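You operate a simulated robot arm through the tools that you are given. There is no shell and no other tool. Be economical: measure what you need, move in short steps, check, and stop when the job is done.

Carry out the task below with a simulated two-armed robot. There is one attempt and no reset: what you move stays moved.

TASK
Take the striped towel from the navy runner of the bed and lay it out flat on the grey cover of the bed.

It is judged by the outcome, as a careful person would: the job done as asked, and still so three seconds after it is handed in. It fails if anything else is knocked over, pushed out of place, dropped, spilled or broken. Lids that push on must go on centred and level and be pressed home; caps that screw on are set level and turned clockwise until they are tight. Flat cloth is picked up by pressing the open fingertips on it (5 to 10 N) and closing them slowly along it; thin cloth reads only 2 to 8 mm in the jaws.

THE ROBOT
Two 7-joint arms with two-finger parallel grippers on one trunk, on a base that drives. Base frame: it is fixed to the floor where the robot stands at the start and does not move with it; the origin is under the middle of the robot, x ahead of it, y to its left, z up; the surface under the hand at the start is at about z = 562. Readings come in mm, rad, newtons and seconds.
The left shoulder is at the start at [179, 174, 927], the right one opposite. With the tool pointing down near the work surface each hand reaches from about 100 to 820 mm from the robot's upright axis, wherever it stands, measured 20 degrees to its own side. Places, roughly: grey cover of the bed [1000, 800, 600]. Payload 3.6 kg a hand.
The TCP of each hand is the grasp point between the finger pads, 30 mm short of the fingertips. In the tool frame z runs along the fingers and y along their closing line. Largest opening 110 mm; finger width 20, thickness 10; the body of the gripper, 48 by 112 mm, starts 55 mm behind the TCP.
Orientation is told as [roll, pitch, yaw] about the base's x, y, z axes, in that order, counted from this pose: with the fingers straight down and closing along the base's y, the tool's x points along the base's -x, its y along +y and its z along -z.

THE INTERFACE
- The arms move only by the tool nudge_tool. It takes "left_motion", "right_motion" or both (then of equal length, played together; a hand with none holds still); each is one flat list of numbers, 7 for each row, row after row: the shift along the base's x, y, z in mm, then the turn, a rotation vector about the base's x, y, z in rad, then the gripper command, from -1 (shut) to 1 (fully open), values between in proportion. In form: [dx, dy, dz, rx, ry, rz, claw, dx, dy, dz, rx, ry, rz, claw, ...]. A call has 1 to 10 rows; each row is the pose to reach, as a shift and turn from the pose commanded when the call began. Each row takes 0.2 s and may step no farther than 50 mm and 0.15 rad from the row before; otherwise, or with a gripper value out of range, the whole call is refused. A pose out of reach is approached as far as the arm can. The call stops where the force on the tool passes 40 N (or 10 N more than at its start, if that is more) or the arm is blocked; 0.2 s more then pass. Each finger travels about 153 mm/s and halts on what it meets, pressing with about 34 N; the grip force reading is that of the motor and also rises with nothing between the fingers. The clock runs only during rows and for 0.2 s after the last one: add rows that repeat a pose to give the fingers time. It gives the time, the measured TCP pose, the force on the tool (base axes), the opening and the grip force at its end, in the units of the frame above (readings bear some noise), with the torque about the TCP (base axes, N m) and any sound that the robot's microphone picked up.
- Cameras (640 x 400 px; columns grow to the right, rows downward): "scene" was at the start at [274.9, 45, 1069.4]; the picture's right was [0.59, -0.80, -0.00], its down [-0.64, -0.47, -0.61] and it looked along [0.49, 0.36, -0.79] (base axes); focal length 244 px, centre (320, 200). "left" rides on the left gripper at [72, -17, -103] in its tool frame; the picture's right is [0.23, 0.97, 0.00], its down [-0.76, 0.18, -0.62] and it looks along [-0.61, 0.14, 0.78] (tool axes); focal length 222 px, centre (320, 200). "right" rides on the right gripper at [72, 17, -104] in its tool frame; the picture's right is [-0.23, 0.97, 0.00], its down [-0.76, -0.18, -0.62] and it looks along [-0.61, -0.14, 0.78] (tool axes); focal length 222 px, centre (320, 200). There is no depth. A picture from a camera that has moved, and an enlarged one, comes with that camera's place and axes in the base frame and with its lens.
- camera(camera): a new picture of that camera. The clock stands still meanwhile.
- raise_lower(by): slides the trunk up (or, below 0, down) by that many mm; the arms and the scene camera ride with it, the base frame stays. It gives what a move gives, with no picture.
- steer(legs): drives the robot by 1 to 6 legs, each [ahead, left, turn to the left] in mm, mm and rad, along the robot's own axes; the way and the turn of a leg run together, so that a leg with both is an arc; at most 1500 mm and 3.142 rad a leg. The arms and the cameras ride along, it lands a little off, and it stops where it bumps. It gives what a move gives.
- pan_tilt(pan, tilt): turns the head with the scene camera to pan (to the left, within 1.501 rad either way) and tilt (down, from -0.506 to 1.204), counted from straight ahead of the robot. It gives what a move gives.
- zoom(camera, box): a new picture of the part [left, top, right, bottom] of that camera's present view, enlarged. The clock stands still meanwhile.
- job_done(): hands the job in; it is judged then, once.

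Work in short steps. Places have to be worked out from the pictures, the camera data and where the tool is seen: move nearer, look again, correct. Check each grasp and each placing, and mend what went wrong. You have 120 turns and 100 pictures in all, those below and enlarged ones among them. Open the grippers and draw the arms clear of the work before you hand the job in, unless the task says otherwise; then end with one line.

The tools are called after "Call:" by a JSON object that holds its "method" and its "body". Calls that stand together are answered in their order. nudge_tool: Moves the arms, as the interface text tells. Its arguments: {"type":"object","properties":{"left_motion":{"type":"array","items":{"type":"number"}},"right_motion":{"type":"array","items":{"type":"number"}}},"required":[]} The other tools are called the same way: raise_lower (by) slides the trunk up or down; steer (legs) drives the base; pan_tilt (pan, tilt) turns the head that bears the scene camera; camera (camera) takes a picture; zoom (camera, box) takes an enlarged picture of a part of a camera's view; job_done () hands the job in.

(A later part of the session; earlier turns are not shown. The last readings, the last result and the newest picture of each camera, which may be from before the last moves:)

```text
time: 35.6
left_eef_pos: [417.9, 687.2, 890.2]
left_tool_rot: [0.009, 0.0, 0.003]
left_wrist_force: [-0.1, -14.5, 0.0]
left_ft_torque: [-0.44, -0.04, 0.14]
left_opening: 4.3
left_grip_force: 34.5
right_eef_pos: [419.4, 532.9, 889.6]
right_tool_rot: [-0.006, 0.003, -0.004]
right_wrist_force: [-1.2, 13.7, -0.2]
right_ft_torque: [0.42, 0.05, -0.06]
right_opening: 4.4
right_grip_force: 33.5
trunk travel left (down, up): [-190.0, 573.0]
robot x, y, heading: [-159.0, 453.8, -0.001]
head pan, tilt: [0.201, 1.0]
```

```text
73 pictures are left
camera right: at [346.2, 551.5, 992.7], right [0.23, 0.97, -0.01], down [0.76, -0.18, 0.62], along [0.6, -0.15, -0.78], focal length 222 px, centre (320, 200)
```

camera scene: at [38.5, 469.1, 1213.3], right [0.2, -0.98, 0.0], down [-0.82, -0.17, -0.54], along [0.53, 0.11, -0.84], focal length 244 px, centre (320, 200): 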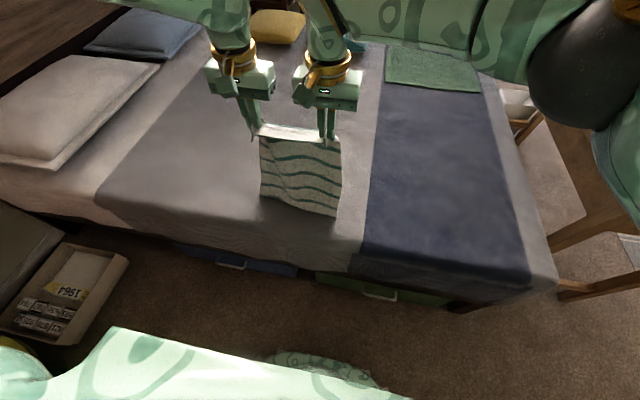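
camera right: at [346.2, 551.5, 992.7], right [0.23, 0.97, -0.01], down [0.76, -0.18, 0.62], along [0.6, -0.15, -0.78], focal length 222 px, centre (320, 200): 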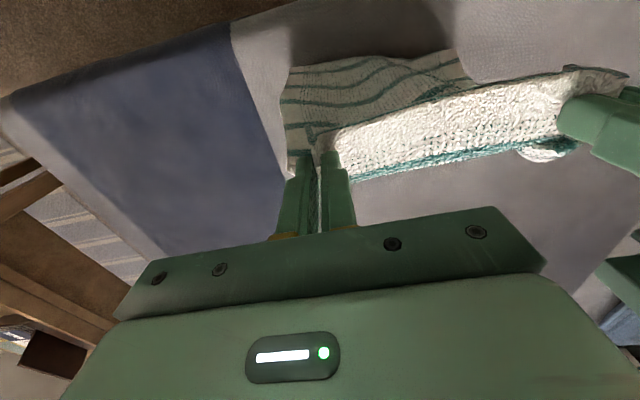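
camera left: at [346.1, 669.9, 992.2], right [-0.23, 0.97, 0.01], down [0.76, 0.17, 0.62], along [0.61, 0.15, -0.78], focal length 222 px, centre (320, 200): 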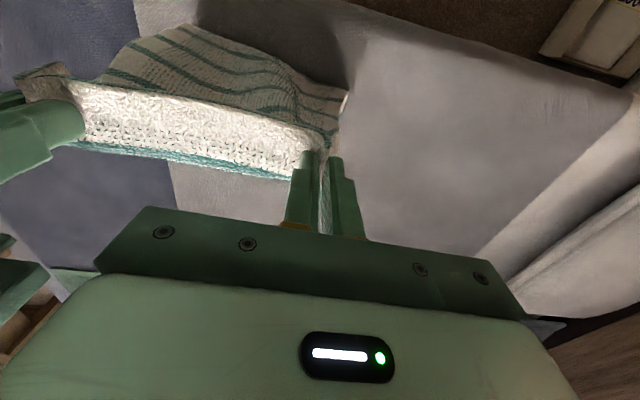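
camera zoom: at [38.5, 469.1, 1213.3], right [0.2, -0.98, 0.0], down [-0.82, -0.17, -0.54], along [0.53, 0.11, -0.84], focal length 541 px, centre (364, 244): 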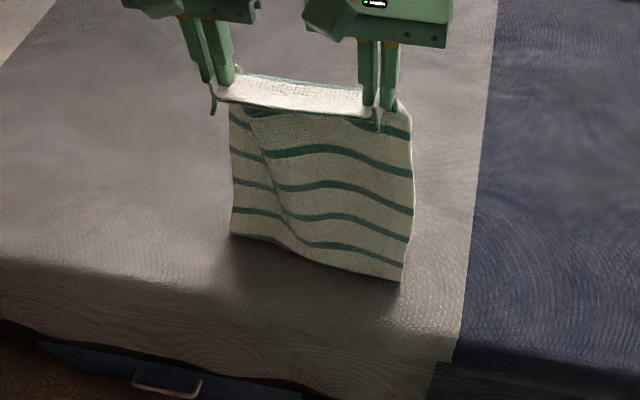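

The towel's bottom edge is just above the cover around x≈395. I lower and advance alternately so it lays out forward.

Call:
{"method": "raise_lower", "body": {"by": -50}}

Call:
{"method": "steer", "body": {"legs": [[80, 0, 0]]}}

Call:
{"method": "raise_lower", "body": {"by": -60}}

Call:
{"method": "steer", "body": {"legs": [[80, 0, 0]]}}

Call:
{"method": "camera", "body": {"camera": "scene"}}

```text
time: 36.5
left_eef_pos: [417.3, 688.1, 838.9]
left_tool_rot: [0.008, 0.004, 0.002]
left_wrist_force: [0.0, -15.0, -0.9]
left_ft_torque: [-0.5, -0.04, 0.14]
left_opening: 4.4
left_grip_force: 34.1
right_eef_pos: [420.3, 532.4, 839.0]
right_tool_rot: [-0.004, 0.004, -0.003]
right_wrist_force: [-1.0, 15.4, 0.7]
right_ft_torque: [0.48, 0.02, -0.05]
right_opening: 4.3
right_grip_force: 34.2
trunk travel left (down, up): [-140.0, 623.0]
robot x, y, heading: [-161.8, 456.5, 0.007]
head pan, tilt: [0.201, 1.0]
```

```text
time: 37.6
left_eef_pos: [501.2, 687.6, 837.9]
left_tool_rot: [0.008, 0.006, 0.0]
left_wrist_force: [1.8, -15.5, -0.3]
left_ft_torque: [-0.52, 0.01, 0.11]
left_opening: 4.6
left_grip_force: 33.8
right_eef_pos: [502.8, 532.8, 836.2]
right_tool_rot: [-0.006, 0.005, -0.003]
right_wrist_force: [-0.7, 16.0, -0.5]
right_ft_torque: [0.48, 0.08, -0.12]
right_opening: 4.2
right_grip_force: 34.3
trunk travel left (down, up): [-140.0, 623.0]
robot x, y, heading: [-75.4, 450.6, 0.004]
head pan, tilt: [0.201, 1.0]
```

```text
time: 38.6
left_eef_pos: [500.1, 687.9, 778.0]
left_tool_rot: [0.008, 0.001, -0.002]
left_wrist_force: [0.5, -13.5, -0.4]
left_ft_torque: [-0.44, -0.04, 0.16]
left_opening: 4.1
left_grip_force: 34.2
right_eef_pos: [499.1, 533.2, 778.0]
right_tool_rot: [-0.004, 0.002, -0.001]
right_wrist_force: [-0.1, 12.1, 0.0]
right_ft_torque: [0.45, -0.01, -0.06]
right_opening: 4.3
right_grip_force: 33.8
trunk travel left (down, up): [-80.0, 683.0]
robot x, y, heading: [-79.1, 455.8, 0.002]
head pan, tilt: [0.201, 1.0]
```

```text
time: 39.7
left_eef_pos: [582.9, 688.2, 777.5]
left_tool_rot: [0.008, 0.006, 0.003]
left_wrist_force: [0.3, -15.0, 0.0]
left_ft_torque: [-0.48, 0.0, 0.11]
left_opening: 4.4
left_grip_force: 34.0
right_eef_pos: [584.6, 533.3, 776.5]
right_tool_rot: [-0.005, 0.007, -0.002]
right_wrist_force: [-0.3, 14.7, -0.5]
right_ft_torque: [0.46, 0.06, -0.03]
right_opening: 4.4
right_grip_force: 33.7
trunk travel left (down, up): [-80.0, 683.0]
robot x, y, heading: [3.7, 457.4, 0.005]
head pan, tilt: [0.201, 1.0]
```

```text
72 pictures are left
camera scene: at [269.5, 469.6, 1095.3], right [0.2, -0.98, 0.0], down [-0.83, -0.17, -0.54], along [0.53, 0.11, -0.84], focal length 244 px, centre (320, 200)
```

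scene: 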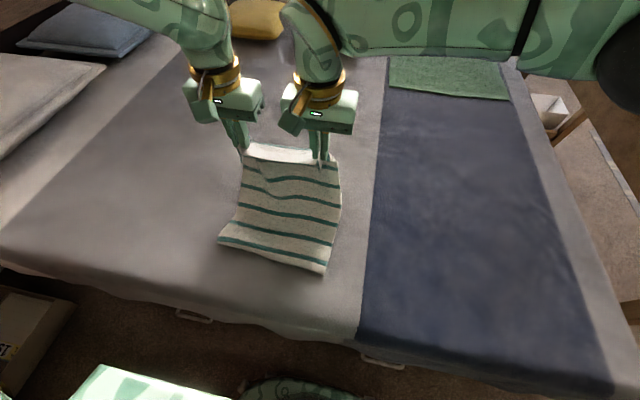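

Laying out nicely: tail edge rests at x≈419, parallel to the bed. Now the arms continue forward and down together.

Call:
{"method": "nudge_tool", "body": {"left_motion": [22, 0, -20, 0, 0, 0, -1, 44, 0, -40, 0, 0, 0, -1, 66, 0, -60, 0, 0, 0, -1, 88, 0, -80, 0, 0, 0, -1, 88, 0, -80, 0, 0, 0, -1], "right_motion": [22, 2, -20, 0, 0, 0, -1, 44, 4, -40, 0, 0, 0, -1, 66, 4, -60, 0, 0, 0, -1, 88, 4, -80, 0, 0, 0, -1, 88, 4, -80, 0, 0, 0, -1]}}

Call:
{"method": "camera", "body": {"camera": "scene"}}

```text
time: 40.9
left_eef_pos: [672.1, 688.9, 699.8]
left_tool_rot: [0.008, 0.004, 0.001]
left_wrist_force: [-0.1, -0.9, 0.3]
left_ft_torque: [-0.08, 0.03, -0.03]
left_opening: 4.3
left_grip_force: 34.0
right_eef_pos: [667.9, 543.6, 706.9]
right_tool_rot: [0.006, -0.01, 0.017]
right_wrist_force: [-0.6, 0.4, -0.9]
right_ft_torque: [-0.03, -0.01, -0.04]
right_opening: 4.1
right_grip_force: 33.6
right hand out of reach, approached as far as the arm can: row 4
trunk travel left (down, up): [-80.0, 683.0]
robot x, y, heading: [3.6, 453.8, 0.005]
head pan, tilt: [0.201, 1.0]
```

```text
71 pictures are left
camera scene: at [267.8, 469.5, 1096.0], right [0.2, -0.98, 0.0], down [-0.82, -0.17, -0.54], along [0.53, 0.11, -0.84], focal length 244 px, centre (320, 200)
```

scene: 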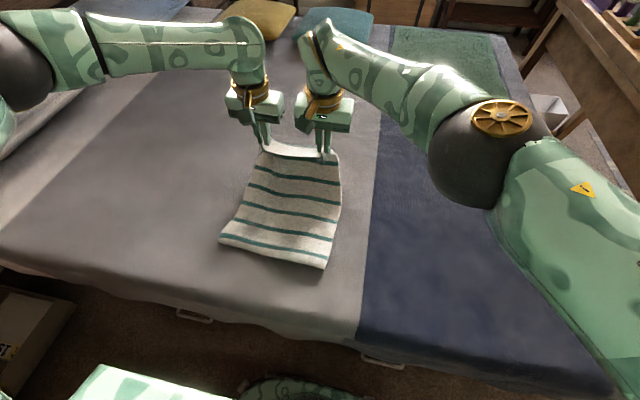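

The right arm is near its reach limit with the trunk still 80 mm up. I lower the trunk 60 mm, which should restore forward reach, then extend.

Call:
{"method": "raise_lower", "body": {"by": -60}}

Call:
{"method": "nudge_tool", "body": {"left_motion": [20, 0, 0, 0, 0, 0, -1, 40, 0, 0, 0, 0, 0, -1, 60, 0, 0, 0, 0, 0, -1, 60, 0, 0, 0, 0, 0, -1], "right_motion": [22, 0, -5, 0, 0, 0, -1, 44, 0, -7, 0, 0, -0.01, -1, 64, 0, -7, 0, 0, -0.016, -1, 64, 0, -7, 0, 0, -0.016, -1]}}

Call:
{"method": "camera", "body": {"camera": "scene"}}

```text
time: 41.9
left_eef_pos: [668.2, 688.0, 638.8]
left_tool_rot: [0.008, 0.003, 0.002]
left_wrist_force: [0.5, -5.2, 0.2]
left_ft_torque: [-0.18, -0.04, 0.05]
left_opening: 4.3
left_grip_force: 34.2
right_eef_pos: [669.9, 536.9, 639.2]
right_tool_rot: [-0.005, 0.004, -0.003]
right_wrist_force: [-0.6, 4.2, -0.3]
right_ft_torque: [0.13, 0.0, -0.03]
right_opening: 4.3
right_grip_force: 34.3
trunk travel left (down, up): [-20.0, 743.0]
robot x, y, heading: [4.1, 453.2, 0.001]
head pan, tilt: [0.201, 1.0]
```

```text
time: 42.9
left_eef_pos: [712.4, 690.2, 639.2]
left_tool_rot: [0.001, 0.004, 0.007]
left_wrist_force: [-1.8, -30.7, 0.0]
left_ft_torque: [-1.05, 0.05, 0.19]
left_opening: 4.6
left_grip_force: 34.1
left hand out of reach, approached as far as the arm can: row 3, 4
right_eef_pos: [702.0, 528.4, 641.4]
right_tool_rot: [-0.005, 0.006, -0.016]
right_wrist_force: [0.2, 31.2, -0.9]
right_ft_torque: [0.97, 0.0, -0.09]
right_opening: 4.7
right_grip_force: 33.3
right hand out of reach, approached as far as the arm can: row 2, 3, 4
trunk travel left (down, up): [-20.0, 743.0]
robot x, y, heading: [3.3, 456.7, 0.002]
head pan, tilt: [0.201, 1.0]
```

```text
70 pictures are left
camera scene: at [306.0, 470.3, 1030.9], right [0.2, -0.98, 0.0], down [-0.82, -0.17, -0.54], along [0.53, 0.11, -0.84], focal length 244 px, centre (320, 200)
```

scene: 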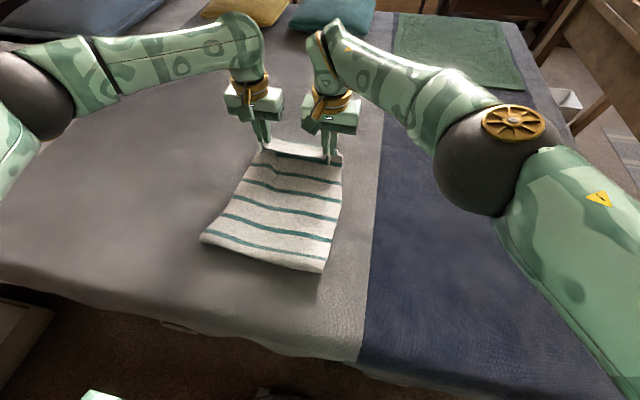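

Nearly taut. I relax the hands toward each other and lower straight to the cover.

Call:
{"method": "nudge_tool", "body": {"left_motion": [0, -4, -12, 0, 0, 0, -1, 0, -4, -24, 0, 0, 0, -1, 0, -4, -34, 0, 0, 0, -1, 0, -4, -38, 0, 0, 0, -1, 0, -4, -38, 0, 0, 0, -1], "right_motion": [0, 7, -12, 0, 0, 0, -1, 0, 7, -24, 0, 0, 0, -1, 0, 7, -36, 0, 0, 0, -1, 0, 7, -40, 0, 0, 0, -1, 0, 7, -40, 0, 0, 0, -1]}}

Call:
{"method": "camera", "body": {"camera": "scene"}}

Call:
{"method": "camera", "body": {"camera": "left"}}

Call:
{"method": "camera", "body": {"camera": "right"}}

```text
time: 44.1
left_eef_pos: [705.8, 692.6, 602.5]
left_tool_rot: [0.006, 0.004, 0.002]
left_wrist_force: [-0.4, -25.6, 2.3]
left_ft_torque: [-0.86, 0.0, 0.2]
left_opening: 4.7
left_grip_force: 33.3
left hand out of reach, approached as far as the arm can: row 1, 2, 3, 4, 5
right_eef_pos: [698.8, 534.1, 611.6]
right_tool_rot: [-0.005, 0.007, -0.015]
right_wrist_force: [0.9, 25.2, -1.6]
right_ft_torque: [0.77, -0.04, -0.09]
right_opening: 4.4
right_grip_force: 34.4
right hand out of reach, approached as far as the arm can: row 2, 3, 4, 5
trunk travel left (down, up): [-20.0, 743.0]
robot x, y, heading: [4.5, 453.8, 0.002]
head pan, tilt: [0.201, 1.0]
```

```text
69 pictures are left
camera scene: at [306.3, 469.7, 1030.8], right [0.2, -0.98, 0.0], down [-0.82, -0.17, -0.54], along [0.53, 0.11, -0.84], focal length 244 px, centre (320, 200)
```

scene: 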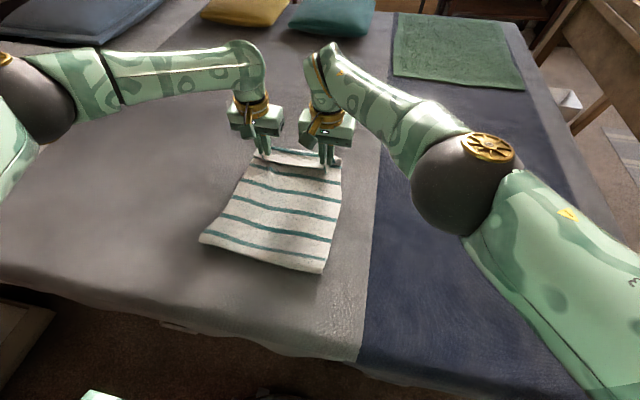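

```text
68 pictures are left
camera left: at [634.2, 674.3, 705.7], right [-0.23, 0.97, 0.01], down [0.76, 0.18, 0.62], along [0.6, 0.15, -0.78], focal length 222 px, centre (320, 200)
```

left: 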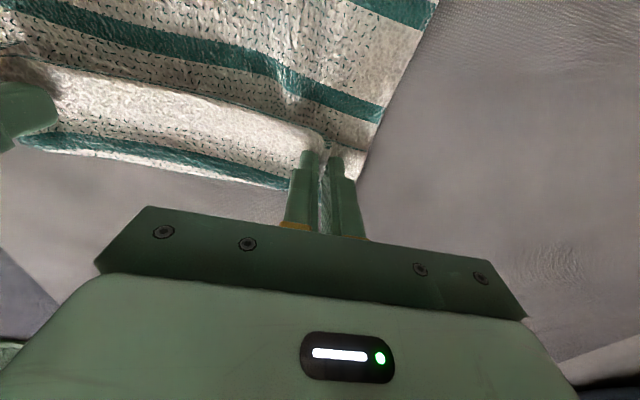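

```text
67 pictures are left
camera right: at [624.9, 553.1, 715.6], right [0.24, 0.97, 0.0], down [0.76, -0.19, 0.62], along [0.6, -0.15, -0.78], focal length 222 px, centre (320, 200)
```

right: 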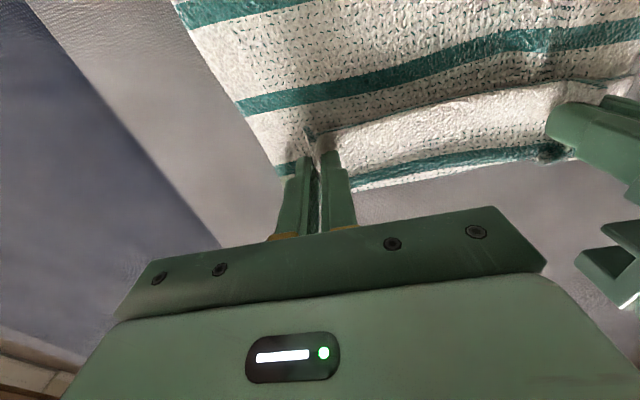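

The towel lies out, but the held edge strip is doubled back (flap ~45 mm) around the fingertips. I bring the hands right down, open them partly and lift away to see how it settles.

Call:
{"method": "nudge_tool", "body": {"left_motion": [-4, -3, -3, 0, 0, 0, -1, -4, -6, -5, 0, 0, 0, -1, -4, -6, -5, 0, 0, 0, -0.8, -4, -6, -5, 0, 0, 0, -0.6, -4, -6, -5, 0, 0, 0, -0.6], "right_motion": [-8, 2, -5, 0, 0, 0, -1, -10, 4, -12, 0, 0, 0, -1, -10, 4, -12, 0, 0, 0, -0.8, -10, 4, -12, 0, 0, 0, -0.6, -10, 4, -12, 0, 0, 0, -0.6]}}

Call:
{"method": "nudge_tool", "body": {"left_motion": [0, 0, 15, 0, 0, 0, -0.6, 0, 0, 45, 0, 0, 0, -0.6, 0, 0, 85, 0, 0, 0, -0.6, 0, 0, 120, 0, 0, 0, -0.6], "right_motion": [0, 0, 15, 0, 0, 0, -0.6, 0, 0, 45, 0, 0, 0, -0.6, 0, 0, 85, 0, 0, 0, -0.6, 0, 0, 120, 0, 0, 0, -0.6]}}

Call:
{"method": "camera", "body": {"camera": "scene"}}

Call:
{"method": "camera", "body": {"camera": "left"}}

Call:
{"method": "camera", "body": {"camera": "right"}}

```text
time: 45.3
left_eef_pos: [701.7, 687.5, 598.3]
left_tool_rot: [0.009, 0.001, 0.0]
left_wrist_force: [0.2, 1.7, 2.9]
left_ft_torque: [0.01, -0.02, 0.05]
left_opening: 21.1
left_grip_force: 0.0
right_eef_pos: [688.9, 537.5, 599.2]
right_tool_rot: [-0.004, 0.006, -0.019]
right_wrist_force: [0.4, -1.7, 1.8]
right_ft_torque: [0.01, -0.01, -0.01]
right_opening: 22.2
right_grip_force: 0.0
trunk travel left (down, up): [-20.0, 743.0]
robot x, y, heading: [4.0, 454.8, -0.001]
head pan, tilt: [0.201, 1.0]
```

```text
time: 46.3
left_eef_pos: [702.3, 688.2, 717.8]
left_tool_rot: [0.009, 0.004, 0.0]
left_wrist_force: [-0.4, -0.1, 0.0]
left_ft_torque: [-0.02, 0.01, 0.02]
left_opening: 21.9
left_grip_force: 0.0
right_eef_pos: [687.7, 538.2, 718.0]
right_tool_rot: [-0.005, 0.005, -0.019]
right_wrist_force: [0.2, -0.8, 0.1]
right_ft_torque: [0.03, 0.02, 0.0]
right_opening: 22.1
right_grip_force: 0.1
trunk travel left (down, up): [-20.0, 743.0]
robot x, y, heading: [0.8, 455.5, 0.003]
head pan, tilt: [0.201, 1.0]
```

```text
66 pictures are left
camera scene: at [305.8, 469.6, 1031.0], right [0.2, -0.98, 0.0], down [-0.82, -0.17, -0.54], along [0.53, 0.11, -0.84], focal length 244 px, centre (320, 200)
```

scene: 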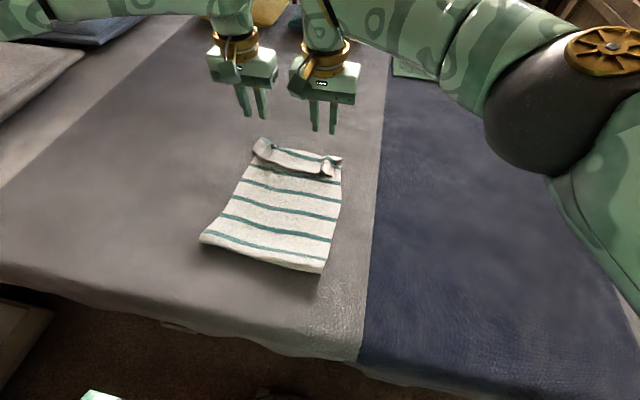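

```text
65 pictures are left
camera left: at [630.2, 670.1, 821.7], right [-0.23, 0.97, 0.01], down [0.76, 0.17, 0.62], along [0.6, 0.15, -0.78], focal length 222 px, centre (320, 200)
```

left: 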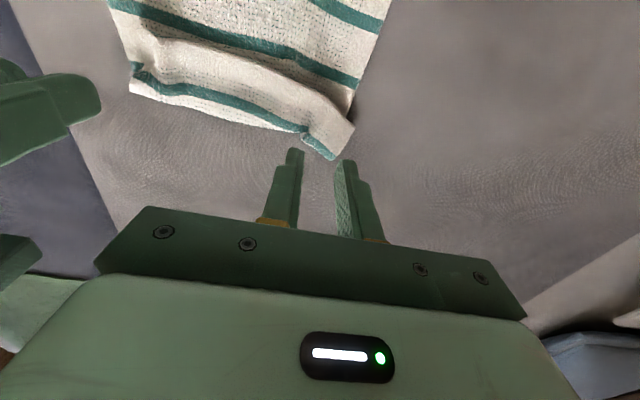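

```text
64 pictures are left
camera right: at [614.6, 558.0, 822.7], right [0.25, 0.97, -0.01], down [0.76, -0.19, 0.62], along [0.6, -0.16, -0.78], focal length 222 px, centre (320, 200)
```

right: 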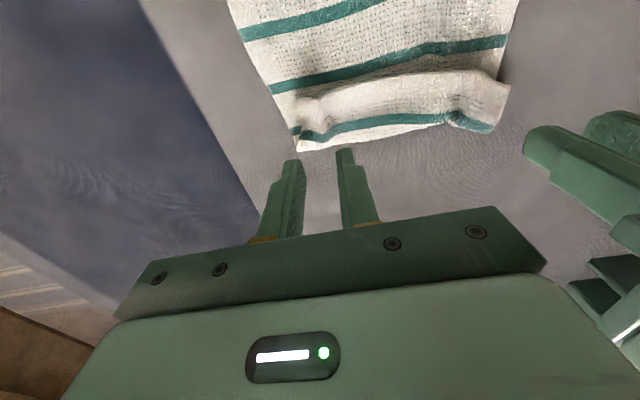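

The edge settled with a ridge or fold. I zoom in to tell which.

Call:
{"method": "zoom", "body": {"camera": "left", "box": [90, 0, 410, 200]}}

Call:
{"method": "zoom", "body": {"camera": "scene", "box": [190, 120, 370, 290]}}

```text
2.00 times, centred on (250, 100) of left
camera zoom: at [630.2, 670.1, 821.7], right [-0.23, 0.97, 0.01], down [0.76, 0.17, 0.62], along [0.6, 0.15, -0.78], focal length 444 px, centre (460, 400)
```

zoom: 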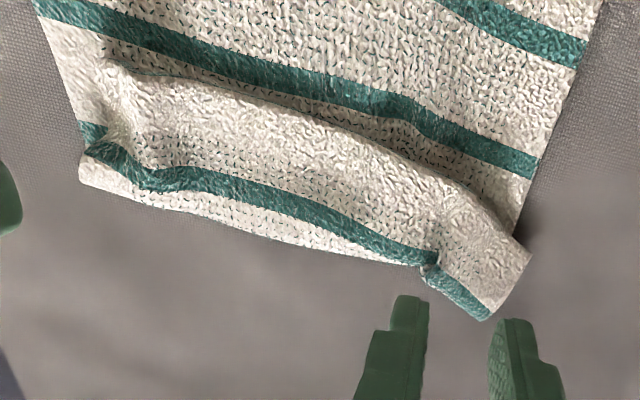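

```text
2.35 times, centred on (280, 205) of scene
camera zoom: at [305.8, 469.6, 1031.0], right [0.2, -0.98, 0.0], down [-0.82, -0.17, -0.54], along [0.53, 0.11, -0.84], focal length 573 px, centre (414, 188)
```

zoom: 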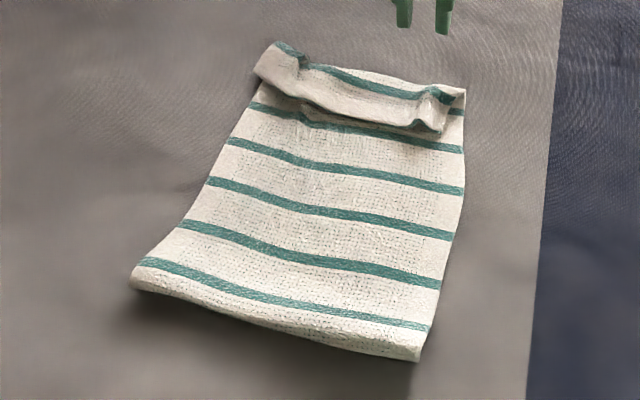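

It is a fold-back flap ~50 mm wide (hem at x≈672–709, fold at x≈727–754). I need more forward reach to unfold it, so I look down to see how far the base is from the bed.

Call:
{"method": "pan_tilt", "body": {"pan": 0.0, "tilt": 1.2}}

Call:
{"method": "camera", "body": {"camera": "scene"}}

```text
time: 47.0
left_eef_pos: [701.8, 688.1, 717.9]
left_tool_rot: [0.009, 0.004, 0.003]
left_wrist_force: [0.6, 0.4, -0.1]
left_ft_torque: [0.01, 0.01, -0.02]
left_opening: 22.1
left_grip_force: 0.0
right_eef_pos: [688.9, 538.7, 717.9]
right_tool_rot: [-0.005, 0.007, -0.02]
right_wrist_force: [-0.3, -0.2, -1.1]
right_ft_torque: [0.01, 0.01, 0.0]
right_opening: 22.1
right_grip_force: 0.0
trunk travel left (down, up): [-20.0, 743.0]
robot x, y, heading: [3.8, 455.5, 0.001]
head pan, tilt: [0.0, 1.201]
```

```text
61 pictures are left
camera scene: at [294.1, 455.8, 1018.2], right [0.0, -1.0, 0.0], down [-0.93, 0.0, -0.36], along [0.36, 0.0, -0.93], focal length 244 px, centre (320, 200)
```

scene: 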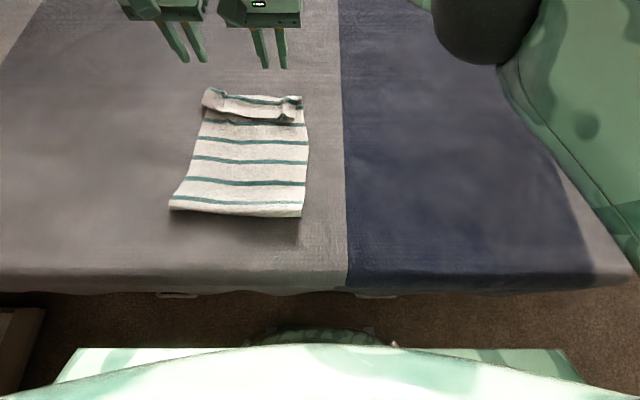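

There is about 110 mm of gap between base and bed, so 70 mm forward is safe. I raise both hands, drive forward 70 and right 60, and will use the left hand, turned 90°, to pinch the flap and flip it forward.

Call:
{"method": "nudge_tool", "body": {"left_motion": [0, 0, 20, 0, 0, 0, -0.5, -20, 0, 30, 0, 0, 0, -0.5], "right_motion": [-30, -30, 30, 0, 0, 0, -0.5, -60, -60, 60, 0, 0, 0, -0.5, -90, -90, 90, 0, 0, 0, -0.5, -120, -110, 110, 0, 0, 0, -0.5]}}

```text
refused: give rows for one hand, or as many for the one as for the other
```

Call:
{"method": "nudge_tool", "body": {"left_motion": [0, 0, 10, 0, 0, 0, -0.5, -5, 0, 20, 0, 0, 0, -0.5, -10, 0, 25, 0, 0, 0, -0.5, -20, 0, 30, 0, 0, 0, -0.5], "right_motion": [-28, -25, 28, 0, 0, 0, -0.5, -56, -50, 56, 0, 0, 0, -0.5, -84, -75, 84, 0, 0, 0, -0.5, -110, -100, 110, 0, 0, 0, -0.5]}}

Call:
{"method": "steer", "body": {"legs": [[70, -60, 0]]}}

```text
time: 48.0
left_eef_pos: [680.9, 687.5, 749.3]
left_tool_rot: [0.01, 0.002, 0.001]
left_wrist_force: [0.3, 0.4, 0.3]
left_ft_torque: [0.01, -0.04, 0.02]
left_opening: 27.6
left_grip_force: 0.0
right_eef_pos: [580.5, 440.4, 828.7]
right_tool_rot: [-0.005, 0.003, -0.018]
right_wrist_force: [0.3, -0.1, 0.7]
right_ft_torque: [0.02, -0.04, -0.01]
right_opening: 27.4
right_grip_force: 0.0
trunk travel left (down, up): [-20.0, 743.0]
robot x, y, heading: [6.0, 454.3, 0.002]
head pan, tilt: [0.0, 1.201]
```

```text
time: 49.1
left_eef_pos: [726.9, 649.1, 747.9]
left_tool_rot: [0.008, 0.005, 0.0]
left_wrist_force: [0.3, 0.5, -0.2]
left_ft_torque: [0.02, 0.02, 0.01]
left_opening: 27.8
left_grip_force: 0.0
right_eef_pos: [627.6, 401.4, 827.2]
right_tool_rot: [-0.004, 0.006, -0.022]
right_wrist_force: [1.1, 0.1, -1.2]
right_ft_torque: [0.03, 0.07, 0.01]
right_opening: 27.7
right_grip_force: 0.0
trunk travel left (down, up): [-20.0, 743.0]
robot x, y, heading: [48.1, 416.8, 0.004]
head pan, tilt: [0.0, 1.201]
stopped in leg 1: the robot was blocked; the commanded pose is now the measured one
```

The base was blocked at x≈48. I check that nothing got displaced.

Call:
{"method": "camera", "body": {"camera": "scene"}}

```text
60 pictures are left
camera scene: at [339.2, 417.8, 1018.3], right [0.0, -1.0, 0.0], down [-0.93, 0.0, -0.36], along [0.36, 0.0, -0.93], focal length 244 px, centre (320, 200)
```

scene: 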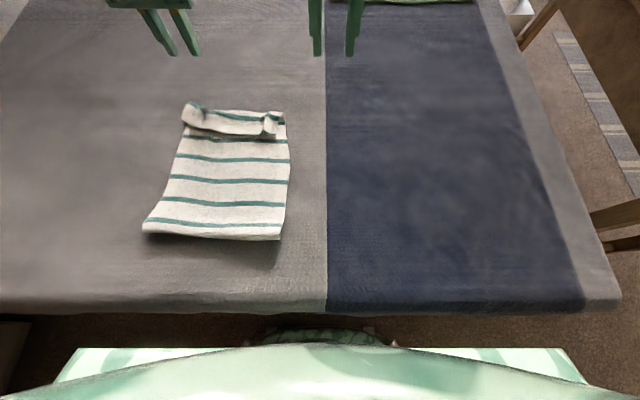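

It only touched the bed's side; nothing moved. I back off a little, then turn the left gripper 90° so it closes along x.

Call:
{"method": "steer", "body": {"legs": [[-8, -20, 0]]}}

Call:
{"method": "nudge_tool", "body": {"left_motion": [0, 0, 0, 0, 0, -0.15, -0.5, 0, 0, 0, 0, 0, -0.3, -0.5, 0, 0, 0, 0, 0, -0.45, -0.5, 0, 0, 0, 0, 0, -0.6, -0.5, 0, 0, 0, 0, 0, -0.75, -0.5, 0, 0, 0, 0, 0, -0.9, -0.5, 0, 0, 0, 0, 0, -1.05, -0.5, 0, 0, 0, 0, 0, -1.2, -0.5, 0, 0, 0, 0, 0, -1.35, -0.5, 0, 0, 0, 0, 0, -1.5, -0.5]}}

Call:
{"method": "camera", "body": {"camera": "left"}}

```text
time: 49.9
left_eef_pos: [717.8, 626.8, 747.6]
left_tool_rot: [0.01, 0.005, -0.001]
left_wrist_force: [0.3, -0.4, 0.2]
left_ft_torque: [0.08, -0.04, 0.04]
left_opening: 27.6
left_grip_force: 0.0
right_eef_pos: [617.6, 379.5, 827.0]
right_tool_rot: [-0.006, 0.007, -0.022]
right_wrist_force: [0.0, 0.5, -0.1]
right_ft_torque: [0.0, -0.03, 0.02]
right_opening: 27.5
right_grip_force: 0.1
trunk travel left (down, up): [-20.0, 743.0]
robot x, y, heading: [42.8, 398.4, 0.002]
head pan, tilt: [0.0, 1.201]
```

```text
time: 52.1
left_eef_pos: [719.8, 627.3, 747.5]
left_tool_rot: [0.009, 0.006, -1.502]
left_wrist_force: [0.1, 0.0, 0.3]
left_ft_torque: [0.0, 0.0, -0.01]
left_opening: 27.5
left_grip_force: 0.0
right_eef_pos: [618.5, 379.5, 826.8]
right_tool_rot: [-0.004, 0.008, -0.022]
right_wrist_force: [0.3, 0.6, -0.1]
right_ft_torque: [-0.02, 0.0, 0.01]
right_opening: 27.6
right_grip_force: 0.0
trunk travel left (down, up): [-20.0, 743.0]
robot x, y, heading: [41.1, 398.5, 0.005]
head pan, tilt: [0.0, 1.201]
```

```text
59 pictures are left
camera left: at [696.7, 698.0, 850.2], right [0.96, 0.29, 0.01], down [0.22, -0.75, 0.62], along [0.19, -0.59, -0.78], focal length 222 px, centre (320, 200)
```

left: 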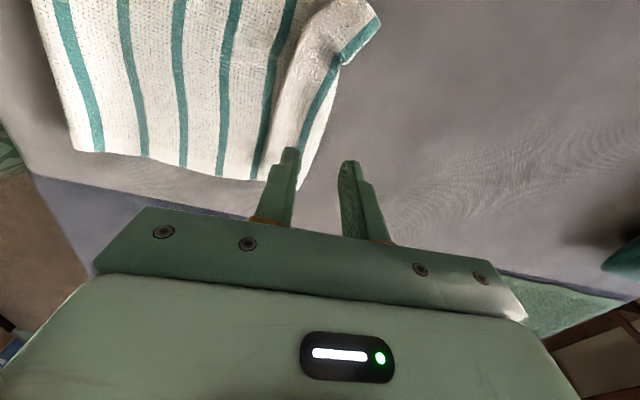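

Call:
{"method": "zoom", "body": {"camera": "left", "box": [200, 0, 420, 190]}}

```text
2.11 times, centred on (310, 95) of left
camera zoom: at [696.7, 698.0, 850.2], right [0.96, 0.29, 0.01], down [0.22, -0.75, 0.62], along [0.19, -0.59, -0.78], focal length 468 px, centre (341, 421)
```

zoom: 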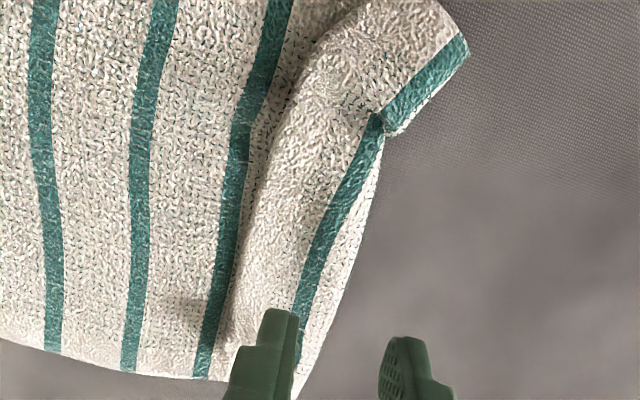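

The flap's middle part spans x≈680–725. I bring the left hand over (702, 665) with a 24 mm opening and descend.

Call:
{"method": "nudge_tool", "body": {"left_motion": [-9, 19, -30, 0, 0, 0, -0.56, -18, 38, -65, 0, 0, 0, -0.56, -18, 38, -100, 0, 0, 0, -0.56, -18, 38, -130, 0, 0, 0, -0.56, -18, 38, -138, 0, 0, 0, -0.56, -18, 38, -138, 0, 0, 0, -0.56]}}

Call:
{"method": "camera", "body": {"camera": "left"}}

Call:
{"method": "zoom", "body": {"camera": "scene", "box": [120, 60, 320, 260]}}

```text
time: 53.5
left_eef_pos: [701.3, 664.9, 609.6]
left_tool_rot: [0.009, 0.006, -1.502]
left_wrist_force: [-0.1, 0.1, 0.3]
left_ft_torque: [0.02, -0.01, 0.02]
left_opening: 24.3
left_grip_force: 0.0
right_eef_pos: [618.6, 380.6, 827.2]
right_tool_rot: [-0.006, 0.005, -0.022]
right_wrist_force: [0.0, -0.1, -1.0]
right_ft_torque: [0.0, -0.03, -0.01]
right_opening: 27.5
right_grip_force: 0.2
trunk travel left (down, up): [-20.0, 743.0]
robot x, y, heading: [41.2, 394.4, 0.002]
head pan, tilt: [0.0, 1.201]
```

```text
57 pictures are left
camera left: at [678.5, 735.6, 711.5], right [0.96, 0.29, 0.01], down [0.23, -0.75, 0.62], along [0.19, -0.59, -0.78], focal length 222 px, centre (320, 200)
```

left: 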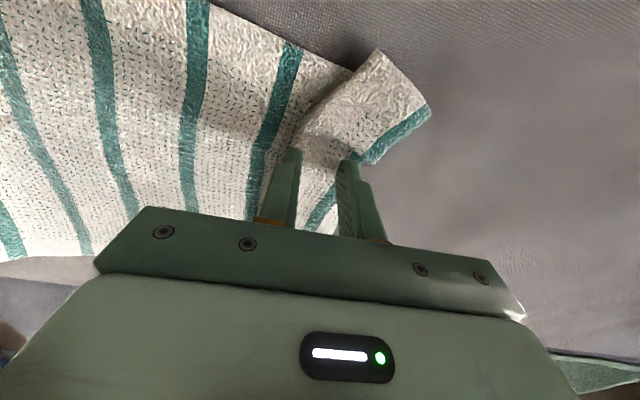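

```text
2.00 times, centred on (220, 160) of scene
camera zoom: at [331.5, 397.2, 1018.2], right [0.0, -1.0, 0.0], down [-0.93, 0.0, -0.36], along [0.36, 0.0, -0.93], focal length 487 px, centre (520, 280)
```

zoom: 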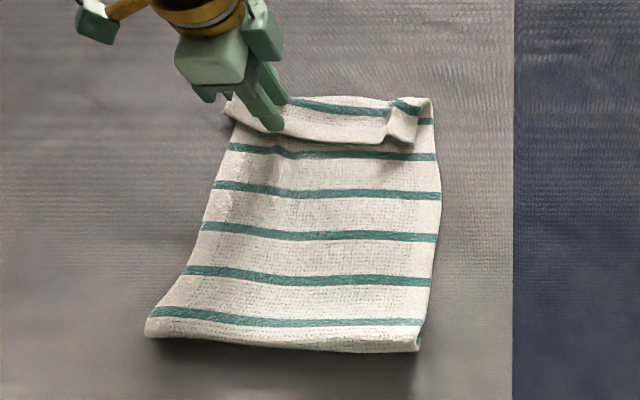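

Fingers straddle the flap as intended. I press down gently to find contact.

Call:
{"method": "nudge_tool", "body": {"left_motion": [0, 0, -4, 0, 0, 0, -0.56, 0, 0, -8, 0, 0, 0, -0.56, 0, 0, -10, 0, 0, 0, -0.56, 0, 0, -10, 0, 0, 0, -0.56]}}

```text
time: 54.5
left_eef_pos: [700.9, 666.2, 600.1]
left_tool_rot: [0.013, 0.005, -1.502]
left_wrist_force: [0.9, 1.8, 6.1]
left_ft_torque: [0.02, -0.15, 0.01]
left_opening: 24.5
left_grip_force: 0.2
right_eef_pos: [618.4, 380.9, 826.8]
right_tool_rot: [-0.004, 0.006, -0.024]
right_wrist_force: [0.2, -0.1, -0.4]
right_ft_torque: [0.05, 0.0, 0.03]
right_opening: 27.6
right_grip_force: 0.1
trunk travel left (down, up): [-20.0, 743.0]
robot x, y, heading: [43.9, 394.8, 0.003]
head pan, tilt: [0.0, 1.201]
```

6 N contact. I close slowly.

Call:
{"method": "nudge_tool", "body": {"left_motion": [0, 0, 0, 0, 0, 0, -0.63, 0, 0, 0, 0, 0, 0, -0.7, 0, 0, 0, 0, 0, 0, -0.77, 0, 0, 0, 0, 0, 0, -0.84, 0, 0, 0, 0, 0, 0, -0.91, 0, 0, 0, 0, 0, 0, -0.97, 0, 0, 0, 0, 0, 0, -1, 0, 0, 0, 0, 0, 0, -1]}}

Call:
{"method": "camera", "body": {"camera": "left"}}

```text
time: 56.3
left_eef_pos: [701.0, 665.2, 598.8]
left_tool_rot: [0.008, 0.006, -1.501]
left_wrist_force: [-1.0, 0.0, 2.6]
left_ft_torque: [-0.03, -0.01, 0.01]
left_opening: 0.0
left_grip_force: 34.2
right_eef_pos: [618.3, 380.3, 827.8]
right_tool_rot: [-0.006, 0.007, -0.022]
right_wrist_force: [-0.4, -0.4, 0.2]
right_ft_torque: [-0.04, -0.02, -0.01]
right_opening: 27.4
right_grip_force: 0.0
trunk travel left (down, up): [-20.0, 743.0]
robot x, y, heading: [41.4, 395.5, 0.005]
head pan, tilt: [0.0, 1.201]
```

```text
55 pictures are left
camera left: at [678.8, 735.6, 702.1], right [0.96, 0.29, 0.01], down [0.23, -0.75, 0.62], along [0.19, -0.59, -0.78], focal length 222 px, centre (320, 200)
```

left: 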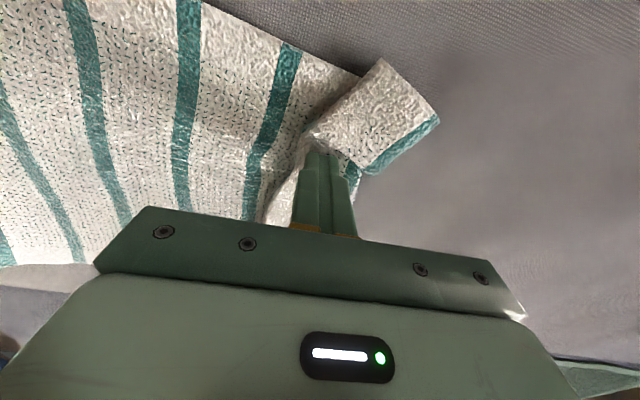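

Slipped off empty. I retry with a wider opening (40 mm) and a firmer press.

Call:
{"method": "nudge_tool", "body": {"left_motion": [0, 0, 15, 0, 0, 0, -1, 0, -5, 15, 0, 0, 0, -0.4, 0, -5, 15, 0, 0, 0, -0.25, 0, -5, 5, 0, 0, 0, -0.25, 0, -5, 0, 0, 0, 0, -0.25, 0, -5, -2, 0, 0, 0, -0.25, 0, -5, -2, 0, 0, 0, -0.25]}}

```text
time: 57.9
left_eef_pos: [701.7, 661.8, 598.2]
left_tool_rot: [0.009, 0.005, -1.501]
left_wrist_force: [-1.3, 1.1, 4.2]
left_ft_torque: [0.01, -0.06, 0.06]
left_opening: 40.9
left_grip_force: 0.1
right_eef_pos: [618.6, 381.1, 828.0]
right_tool_rot: [-0.005, 0.006, -0.022]
right_wrist_force: [-0.1, 0.2, 1.0]
right_ft_torque: [0.01, 0.04, 0.01]
right_opening: 27.6
right_grip_force: 0.1
trunk travel left (down, up): [-20.0, 743.0]
robot x, y, heading: [44.3, 397.2, -0.0]
head pan, tilt: [0.0, 1.201]
```

Press 2 mm more while closing slowly.

Call:
{"method": "nudge_tool", "body": {"left_motion": [0, 0, -2, 0, 0, 0, -0.25, 0, 0, -2, 0, 0, 0, -0.37, 0, 0, -2, 0, 0, 0, -0.49, 0, 0, -2, 0, 0, 0, -0.61, 0, 0, -2, 0, 0, 0, -0.73, 0, 0, -2, 0, 0, 0, -0.85, 0, 0, -2, 0, 0, 0, -0.95, 0, 0, -2, 0, 0, 0, -1, 0, 0, -2, 0, 0, 0, -1]}}

Call:
{"method": "camera", "body": {"camera": "left"}}

```text
time: 59.9
left_eef_pos: [702.3, 659.1, 596.9]
left_tool_rot: [0.011, 0.006, -1.499]
left_wrist_force: [4.3, -1.4, 11.5]
left_ft_torque: [0.06, -0.22, -0.03]
left_opening: 5.1
left_grip_force: 33.6
right_eef_pos: [618.4, 379.8, 827.6]
right_tool_rot: [-0.005, 0.006, -0.022]
right_wrist_force: [-1.2, 0.2, 1.4]
right_ft_torque: [0.02, -0.01, -0.01]
right_opening: 27.6
right_grip_force: 0.0
trunk travel left (down, up): [-20.0, 743.0]
robot x, y, heading: [43.1, 396.3, -0.0]
head pan, tilt: [0.0, 1.201]
```

```text
54 pictures are left
camera left: at [678.5, 730.2, 699.6], right [0.96, 0.29, 0.01], down [0.22, -0.75, 0.62], along [0.19, -0.59, -0.78], focal length 222 px, centre (320, 200)
```

left: 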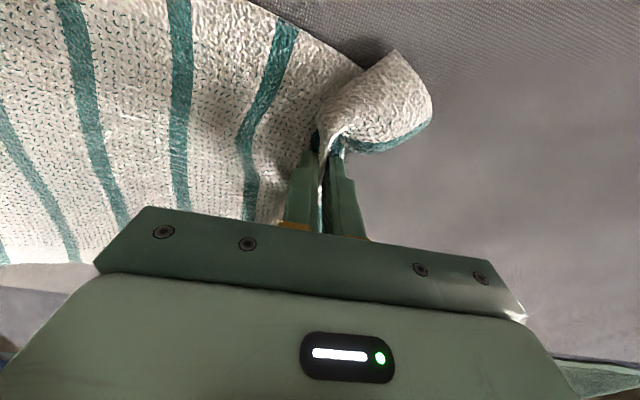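

Holding 5.1 mm. I lift 45 mm to see whether only the flap comes up.

Call:
{"method": "nudge_tool", "body": {"left_motion": [5, 0, 15, 0, 0, 0, -1, 12, 0, 30, 0, 0, 0, -1, 20, 0, 45, 0, 0, 0, -1, 20, 0, 45, 0, 0, 0, -1]}}

Call:
{"method": "camera", "body": {"camera": "left"}}

Call:
{"method": "zoom", "body": {"camera": "scene", "box": [120, 60, 320, 260]}}

```text
time: 60.9
left_eef_pos: [719.9, 660.9, 640.2]
left_tool_rot: [0.005, 0.005, -1.499]
left_wrist_force: [-0.2, -0.4, 0.3]
left_ft_torque: [0.02, -0.06, 0.04]
left_opening: 4.5
left_grip_force: 33.8
right_eef_pos: [619.3, 380.8, 826.5]
right_tool_rot: [-0.004, 0.008, -0.023]
right_wrist_force: [-1.2, 0.0, -0.1]
right_ft_torque: [0.02, 0.0, 0.02]
right_opening: 27.4
right_grip_force: 0.0
trunk travel left (down, up): [-20.0, 743.0]
robot x, y, heading: [43.4, 394.2, 0.002]
head pan, tilt: [0.0, 1.201]
```

```text
53 pictures are left
camera left: at [698.5, 731.2, 743.3], right [0.96, 0.29, 0.01], down [0.23, -0.75, 0.62], along [0.19, -0.59, -0.78], focal length 222 px, centre (320, 200)
```

left: 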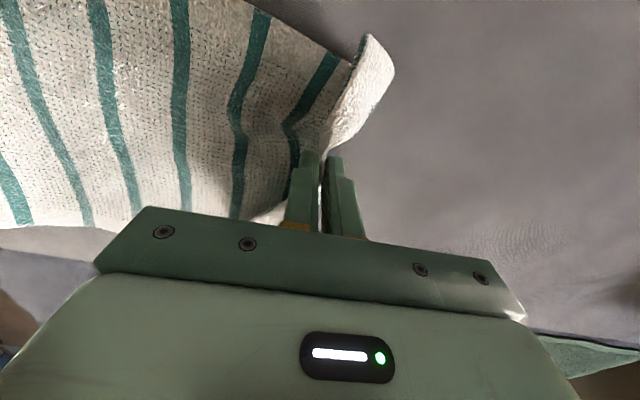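

```text
2.00 times, centred on (220, 160) of scene
camera zoom: at [331.6, 397.2, 1018.1], right [0.0, -1.0, 0.0], down [-0.93, 0.0, -0.36], along [0.36, 0.0, -0.93], focal length 487 px, centre (520, 280)
```

zoom: 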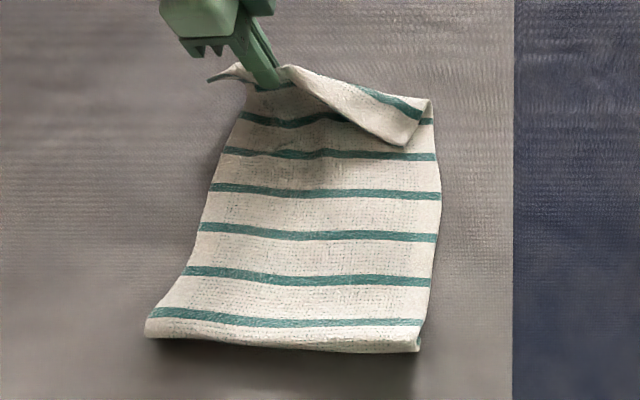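

The left half of the flap unfolds. I carry it on forward and slightly to the right, then lower it.

Call:
{"method": "nudge_tool", "body": {"left_motion": [15, -3, 0, 0, 0, 0, -1, 30, -6, 0, 0, 0, 0, -1, 45, -10, -5, 0, 0, 0, -1, 55, -12, -15, 0, 0, 0, -1, 62, -12, -28, 0, 0, 0, -1, 65, -12, -38, 0, 0, 0, -1, 65, -12, -38, 0, 0, 0, -1]}}

Call:
{"method": "zoom", "body": {"camera": "scene", "box": [120, 60, 320, 260]}}

Call:
{"method": "camera", "body": {"camera": "left"}}

```text
time: 62.5
left_eef_pos: [763.4, 659.7, 613.3]
left_tool_rot: [0.007, 0.004, -1.501]
left_wrist_force: [-0.9, -0.6, 0.1]
left_ft_torque: [-0.01, -0.01, 0.01]
left_opening: 4.3
left_grip_force: 34.5
left hand out of reach, approached as far as the arm can: row 4, 5, 6, 7
right_eef_pos: [618.3, 381.1, 827.2]
right_tool_rot: [-0.004, 0.006, -0.022]
right_wrist_force: [0.0, 0.1, 0.6]
right_ft_torque: [0.0, 0.01, -0.01]
right_opening: 27.5
right_grip_force: 0.1
trunk travel left (down, up): [-20.0, 743.0]
robot x, y, heading: [41.9, 396.0, 0.001]
head pan, tilt: [0.0, 1.201]
```

```text
2.00 times, centred on (220, 160) of scene
camera zoom: at [331.6, 397.2, 1018.1], right [0.0, -1.0, 0.0], down [-0.93, 0.0, -0.36], along [0.36, 0.0, -0.93], focal length 487 px, centre (520, 280)
```

zoom: 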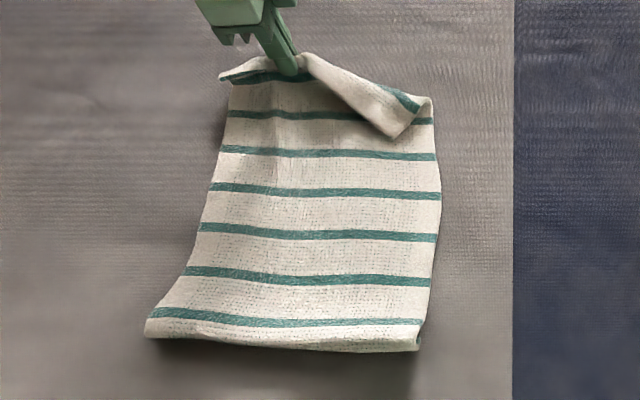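

```text
50 pictures are left
camera left: at [741.6, 730.0, 716.6], right [0.96, 0.29, 0.01], down [0.22, -0.75, 0.62], along [0.19, -0.59, -0.78], focal length 222 px, centre (320, 200)
```

left: 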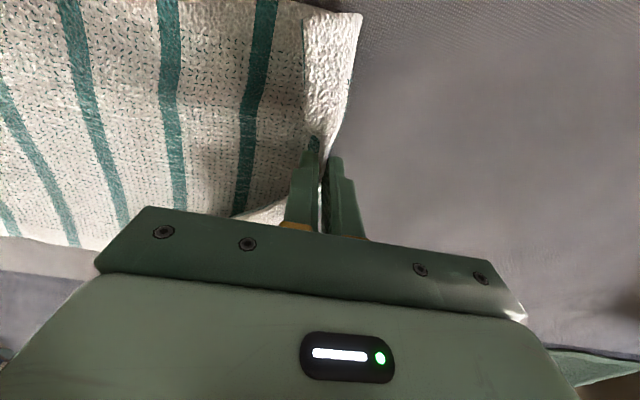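

Good; the left half is nearly unfolded. I lower it to the cover and release.

Call:
{"method": "nudge_tool", "body": {"left_motion": [0, 0, -8, 0, 0, 0, -1, 0, 0, -14, 0, 0, 0, -1, 0, 0, -14, 0, 0, 0, -0.8, 0, 0, -14, 0, 0, 0, -0.65, 0, 0, 10, 0, 0, 0, -0.65, 0, 0, 50, 0, 0, 0, -0.65, 0, 0, 90, 0, 0, 0, -0.65, 0, 0, 130, 0, 0, 0, -0.65]}}

Call:
{"method": "camera", "body": {"camera": "left"}}

Call:
{"method": "zoom", "body": {"camera": "scene", "box": [120, 60, 320, 260]}}

```text
time: 64.3
left_eef_pos: [762.4, 655.1, 742.0]
left_tool_rot: [0.008, 0.004, -1.5]
left_wrist_force: [0.4, 0.0, 0.7]
left_ft_torque: [-0.02, 0.02, -0.03]
left_opening: 19.2
left_grip_force: 0.1
left hand out of reach, approached as far as the arm can: row 2, 3, 4
right_eef_pos: [618.7, 380.3, 826.8]
right_tool_rot: [-0.007, 0.009, -0.023]
right_wrist_force: [1.0, -0.1, 0.1]
right_ft_torque: [0.02, 0.02, 0.03]
right_opening: 27.3
right_grip_force: 0.1
trunk travel left (down, up): [-20.0, 743.0]
robot x, y, heading: [44.6, 394.4, 0.008]
head pan, tilt: [0.0, 1.201]
```

```text
49 pictures are left
camera left: at [741.0, 726.1, 845.8], right [0.96, 0.29, 0.01], down [0.23, -0.75, 0.62], along [0.19, -0.59, -0.78], focal length 222 px, centre (320, 200)
```

left: 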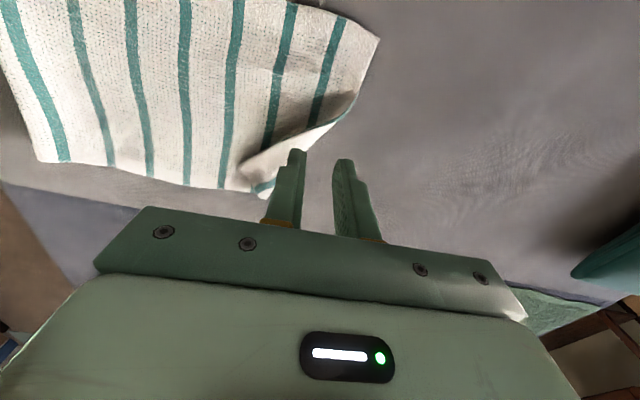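

```text
2.00 times, centred on (220, 160) of scene
camera zoom: at [331.2, 397.1, 1018.3], right [0.0, -1.0, 0.0], down [-0.93, 0.0, -0.36], along [0.36, 0.0, -0.93], focal length 487 px, centre (520, 280)
```

zoom: 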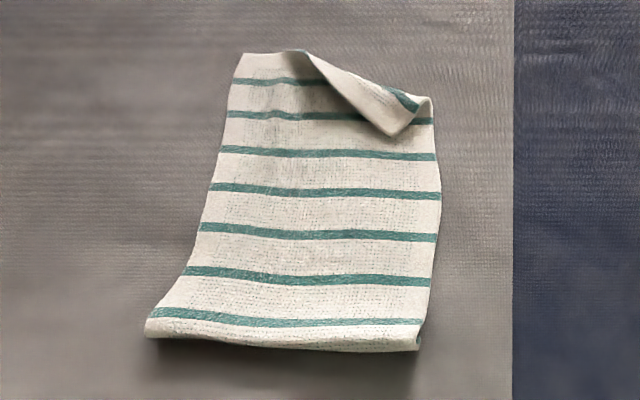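

Left side lies flat. The remaining right-hand corner is folded (tip at ≈(674,535), fold line (725,497)–(797,660)). I drive right 80 mm so the left hand can reach it and place it over (708,543).

Call:
{"method": "steer", "body": {"legs": [[0, -80, 0]]}}

Call:
{"method": "nudge_tool", "body": {"left_motion": [-18, -10, -20, 0, 0, 0, -0.25, -36, -20, -40, 0, 0, 0, -0.25, -54, -32, -60, 0, 0, 0, -0.25, -54, -32, -60, 0, 0, 0, -0.25]}}

Call:
{"method": "camera", "body": {"camera": "left"}}

Call:
{"method": "zoom", "body": {"camera": "scene", "box": [80, 60, 280, 260]}}

```text
time: 65.5
left_eef_pos: [756.1, 584.2, 741.8]
left_tool_rot: [0.007, 0.003, -1.493]
left_wrist_force: [0.3, -0.8, 1.0]
left_ft_torque: [0.0, -0.01, -0.02]
left_opening: 19.3
left_grip_force: 0.0
right_eef_pos: [612.8, 307.4, 827.3]
right_tool_rot: [-0.005, 0.008, -0.015]
right_wrist_force: [0.2, 0.0, -0.4]
right_ft_torque: [0.01, -0.03, 0.01]
right_opening: 27.3
right_grip_force: 0.0
trunk travel left (down, up): [-20.0, 743.0]
robot x, y, heading: [32.3, 322.4, 0.008]
head pan, tilt: [0.0, 1.201]
stopped in leg 1: the robot was blocked; the commanded pose is now the measured one
```

```text
time: 66.5
left_eef_pos: [701.8, 554.1, 682.5]
left_tool_rot: [0.01, 0.004, -1.493]
left_wrist_force: [0.2, -0.3, -0.5]
left_ft_torque: [-0.02, 0.01, -0.01]
left_opening: 41.2
left_grip_force: 0.1
right_eef_pos: [613.1, 306.8, 827.0]
right_tool_rot: [-0.006, 0.007, -0.015]
right_wrist_force: [0.1, 0.5, -0.5]
right_ft_torque: [0.0, 0.0, -0.01]
right_opening: 27.5
right_grip_force: 0.0
trunk travel left (down, up): [-20.0, 743.0]
robot x, y, heading: [33.5, 324.3, 0.012]
head pan, tilt: [0.0, 1.201]
```

```text
47 pictures are left
camera left: at [678.6, 623.6, 784.7], right [0.95, 0.3, 0.01], down [0.23, -0.75, 0.62], along [0.19, -0.59, -0.78], focal length 222 px, centre (320, 200)
```

left: 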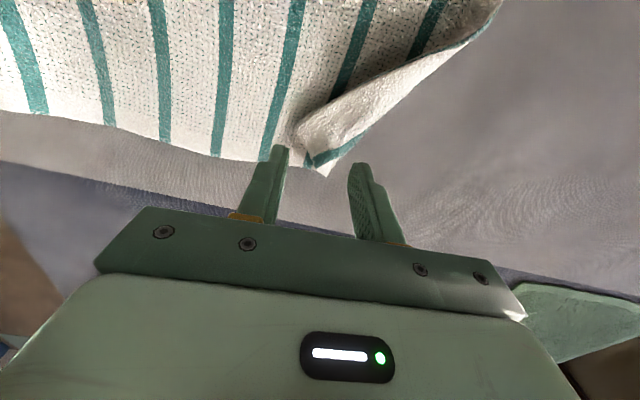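

```text
2.00 times, centred on (180, 160) of scene
camera zoom: at [325.4, 322.5, 1018.2], right [0.01, -1.0, 0.0], down [-0.93, -0.01, -0.36], along [0.36, 0.0, -0.93], focal length 487 px, centre (600, 280)
```

zoom: 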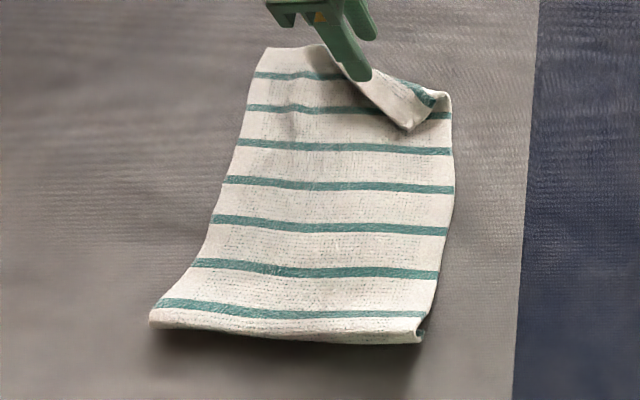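

Consistent: at y≈550 the flap spans x≈690–749. I go to (715,550) and descend to press.

Call:
{"method": "nudge_tool", "body": {"left_motion": [13, -4, -35, 0, 0, 0, -0.25, 13, -4, -65, 0, 0, 0, -0.25, 13, -4, -76, 0, 0, 0, -0.25, 13, -4, -82, 0, 0, 0, -0.25, 13, -4, -85, 0, 0, 0, -0.25, 13, -4, -85, 0, 0, 0, -0.25]}}

Call:
{"method": "camera", "body": {"camera": "left"}}

```text
time: 67.9
left_eef_pos: [713.2, 548.9, 597.5]
left_tool_rot: [0.01, 0.004, -1.495]
left_wrist_force: [0.1, 1.8, 3.3]
left_ft_torque: [0.03, 0.01, 0.01]
left_opening: 41.7
left_grip_force: 0.1
right_eef_pos: [613.1, 307.8, 828.0]
right_tool_rot: [-0.005, 0.008, -0.016]
right_wrist_force: [0.0, 0.3, -0.2]
right_ft_torque: [-0.01, 0.01, 0.0]
right_opening: 27.5
right_grip_force: 0.0
trunk travel left (down, up): [-20.0, 743.0]
robot x, y, heading: [38.5, 319.9, 0.01]
head pan, tilt: [0.0, 1.201]
```

```text
45 pictures are left
camera left: at [690.3, 619.5, 700.6], right [0.95, 0.3, 0.01], down [0.23, -0.75, 0.62], along [0.19, -0.59, -0.78], focal length 222 px, centre (320, 200)
```

left: 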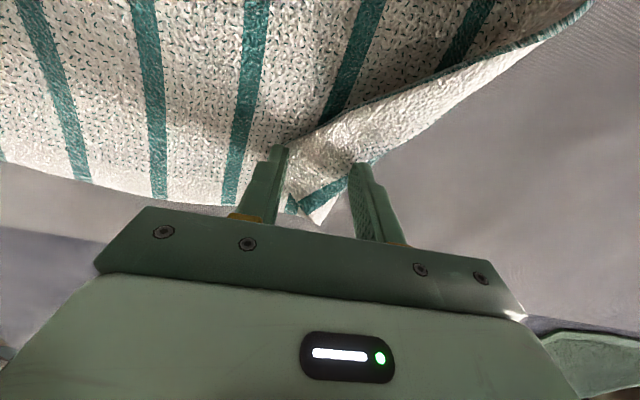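

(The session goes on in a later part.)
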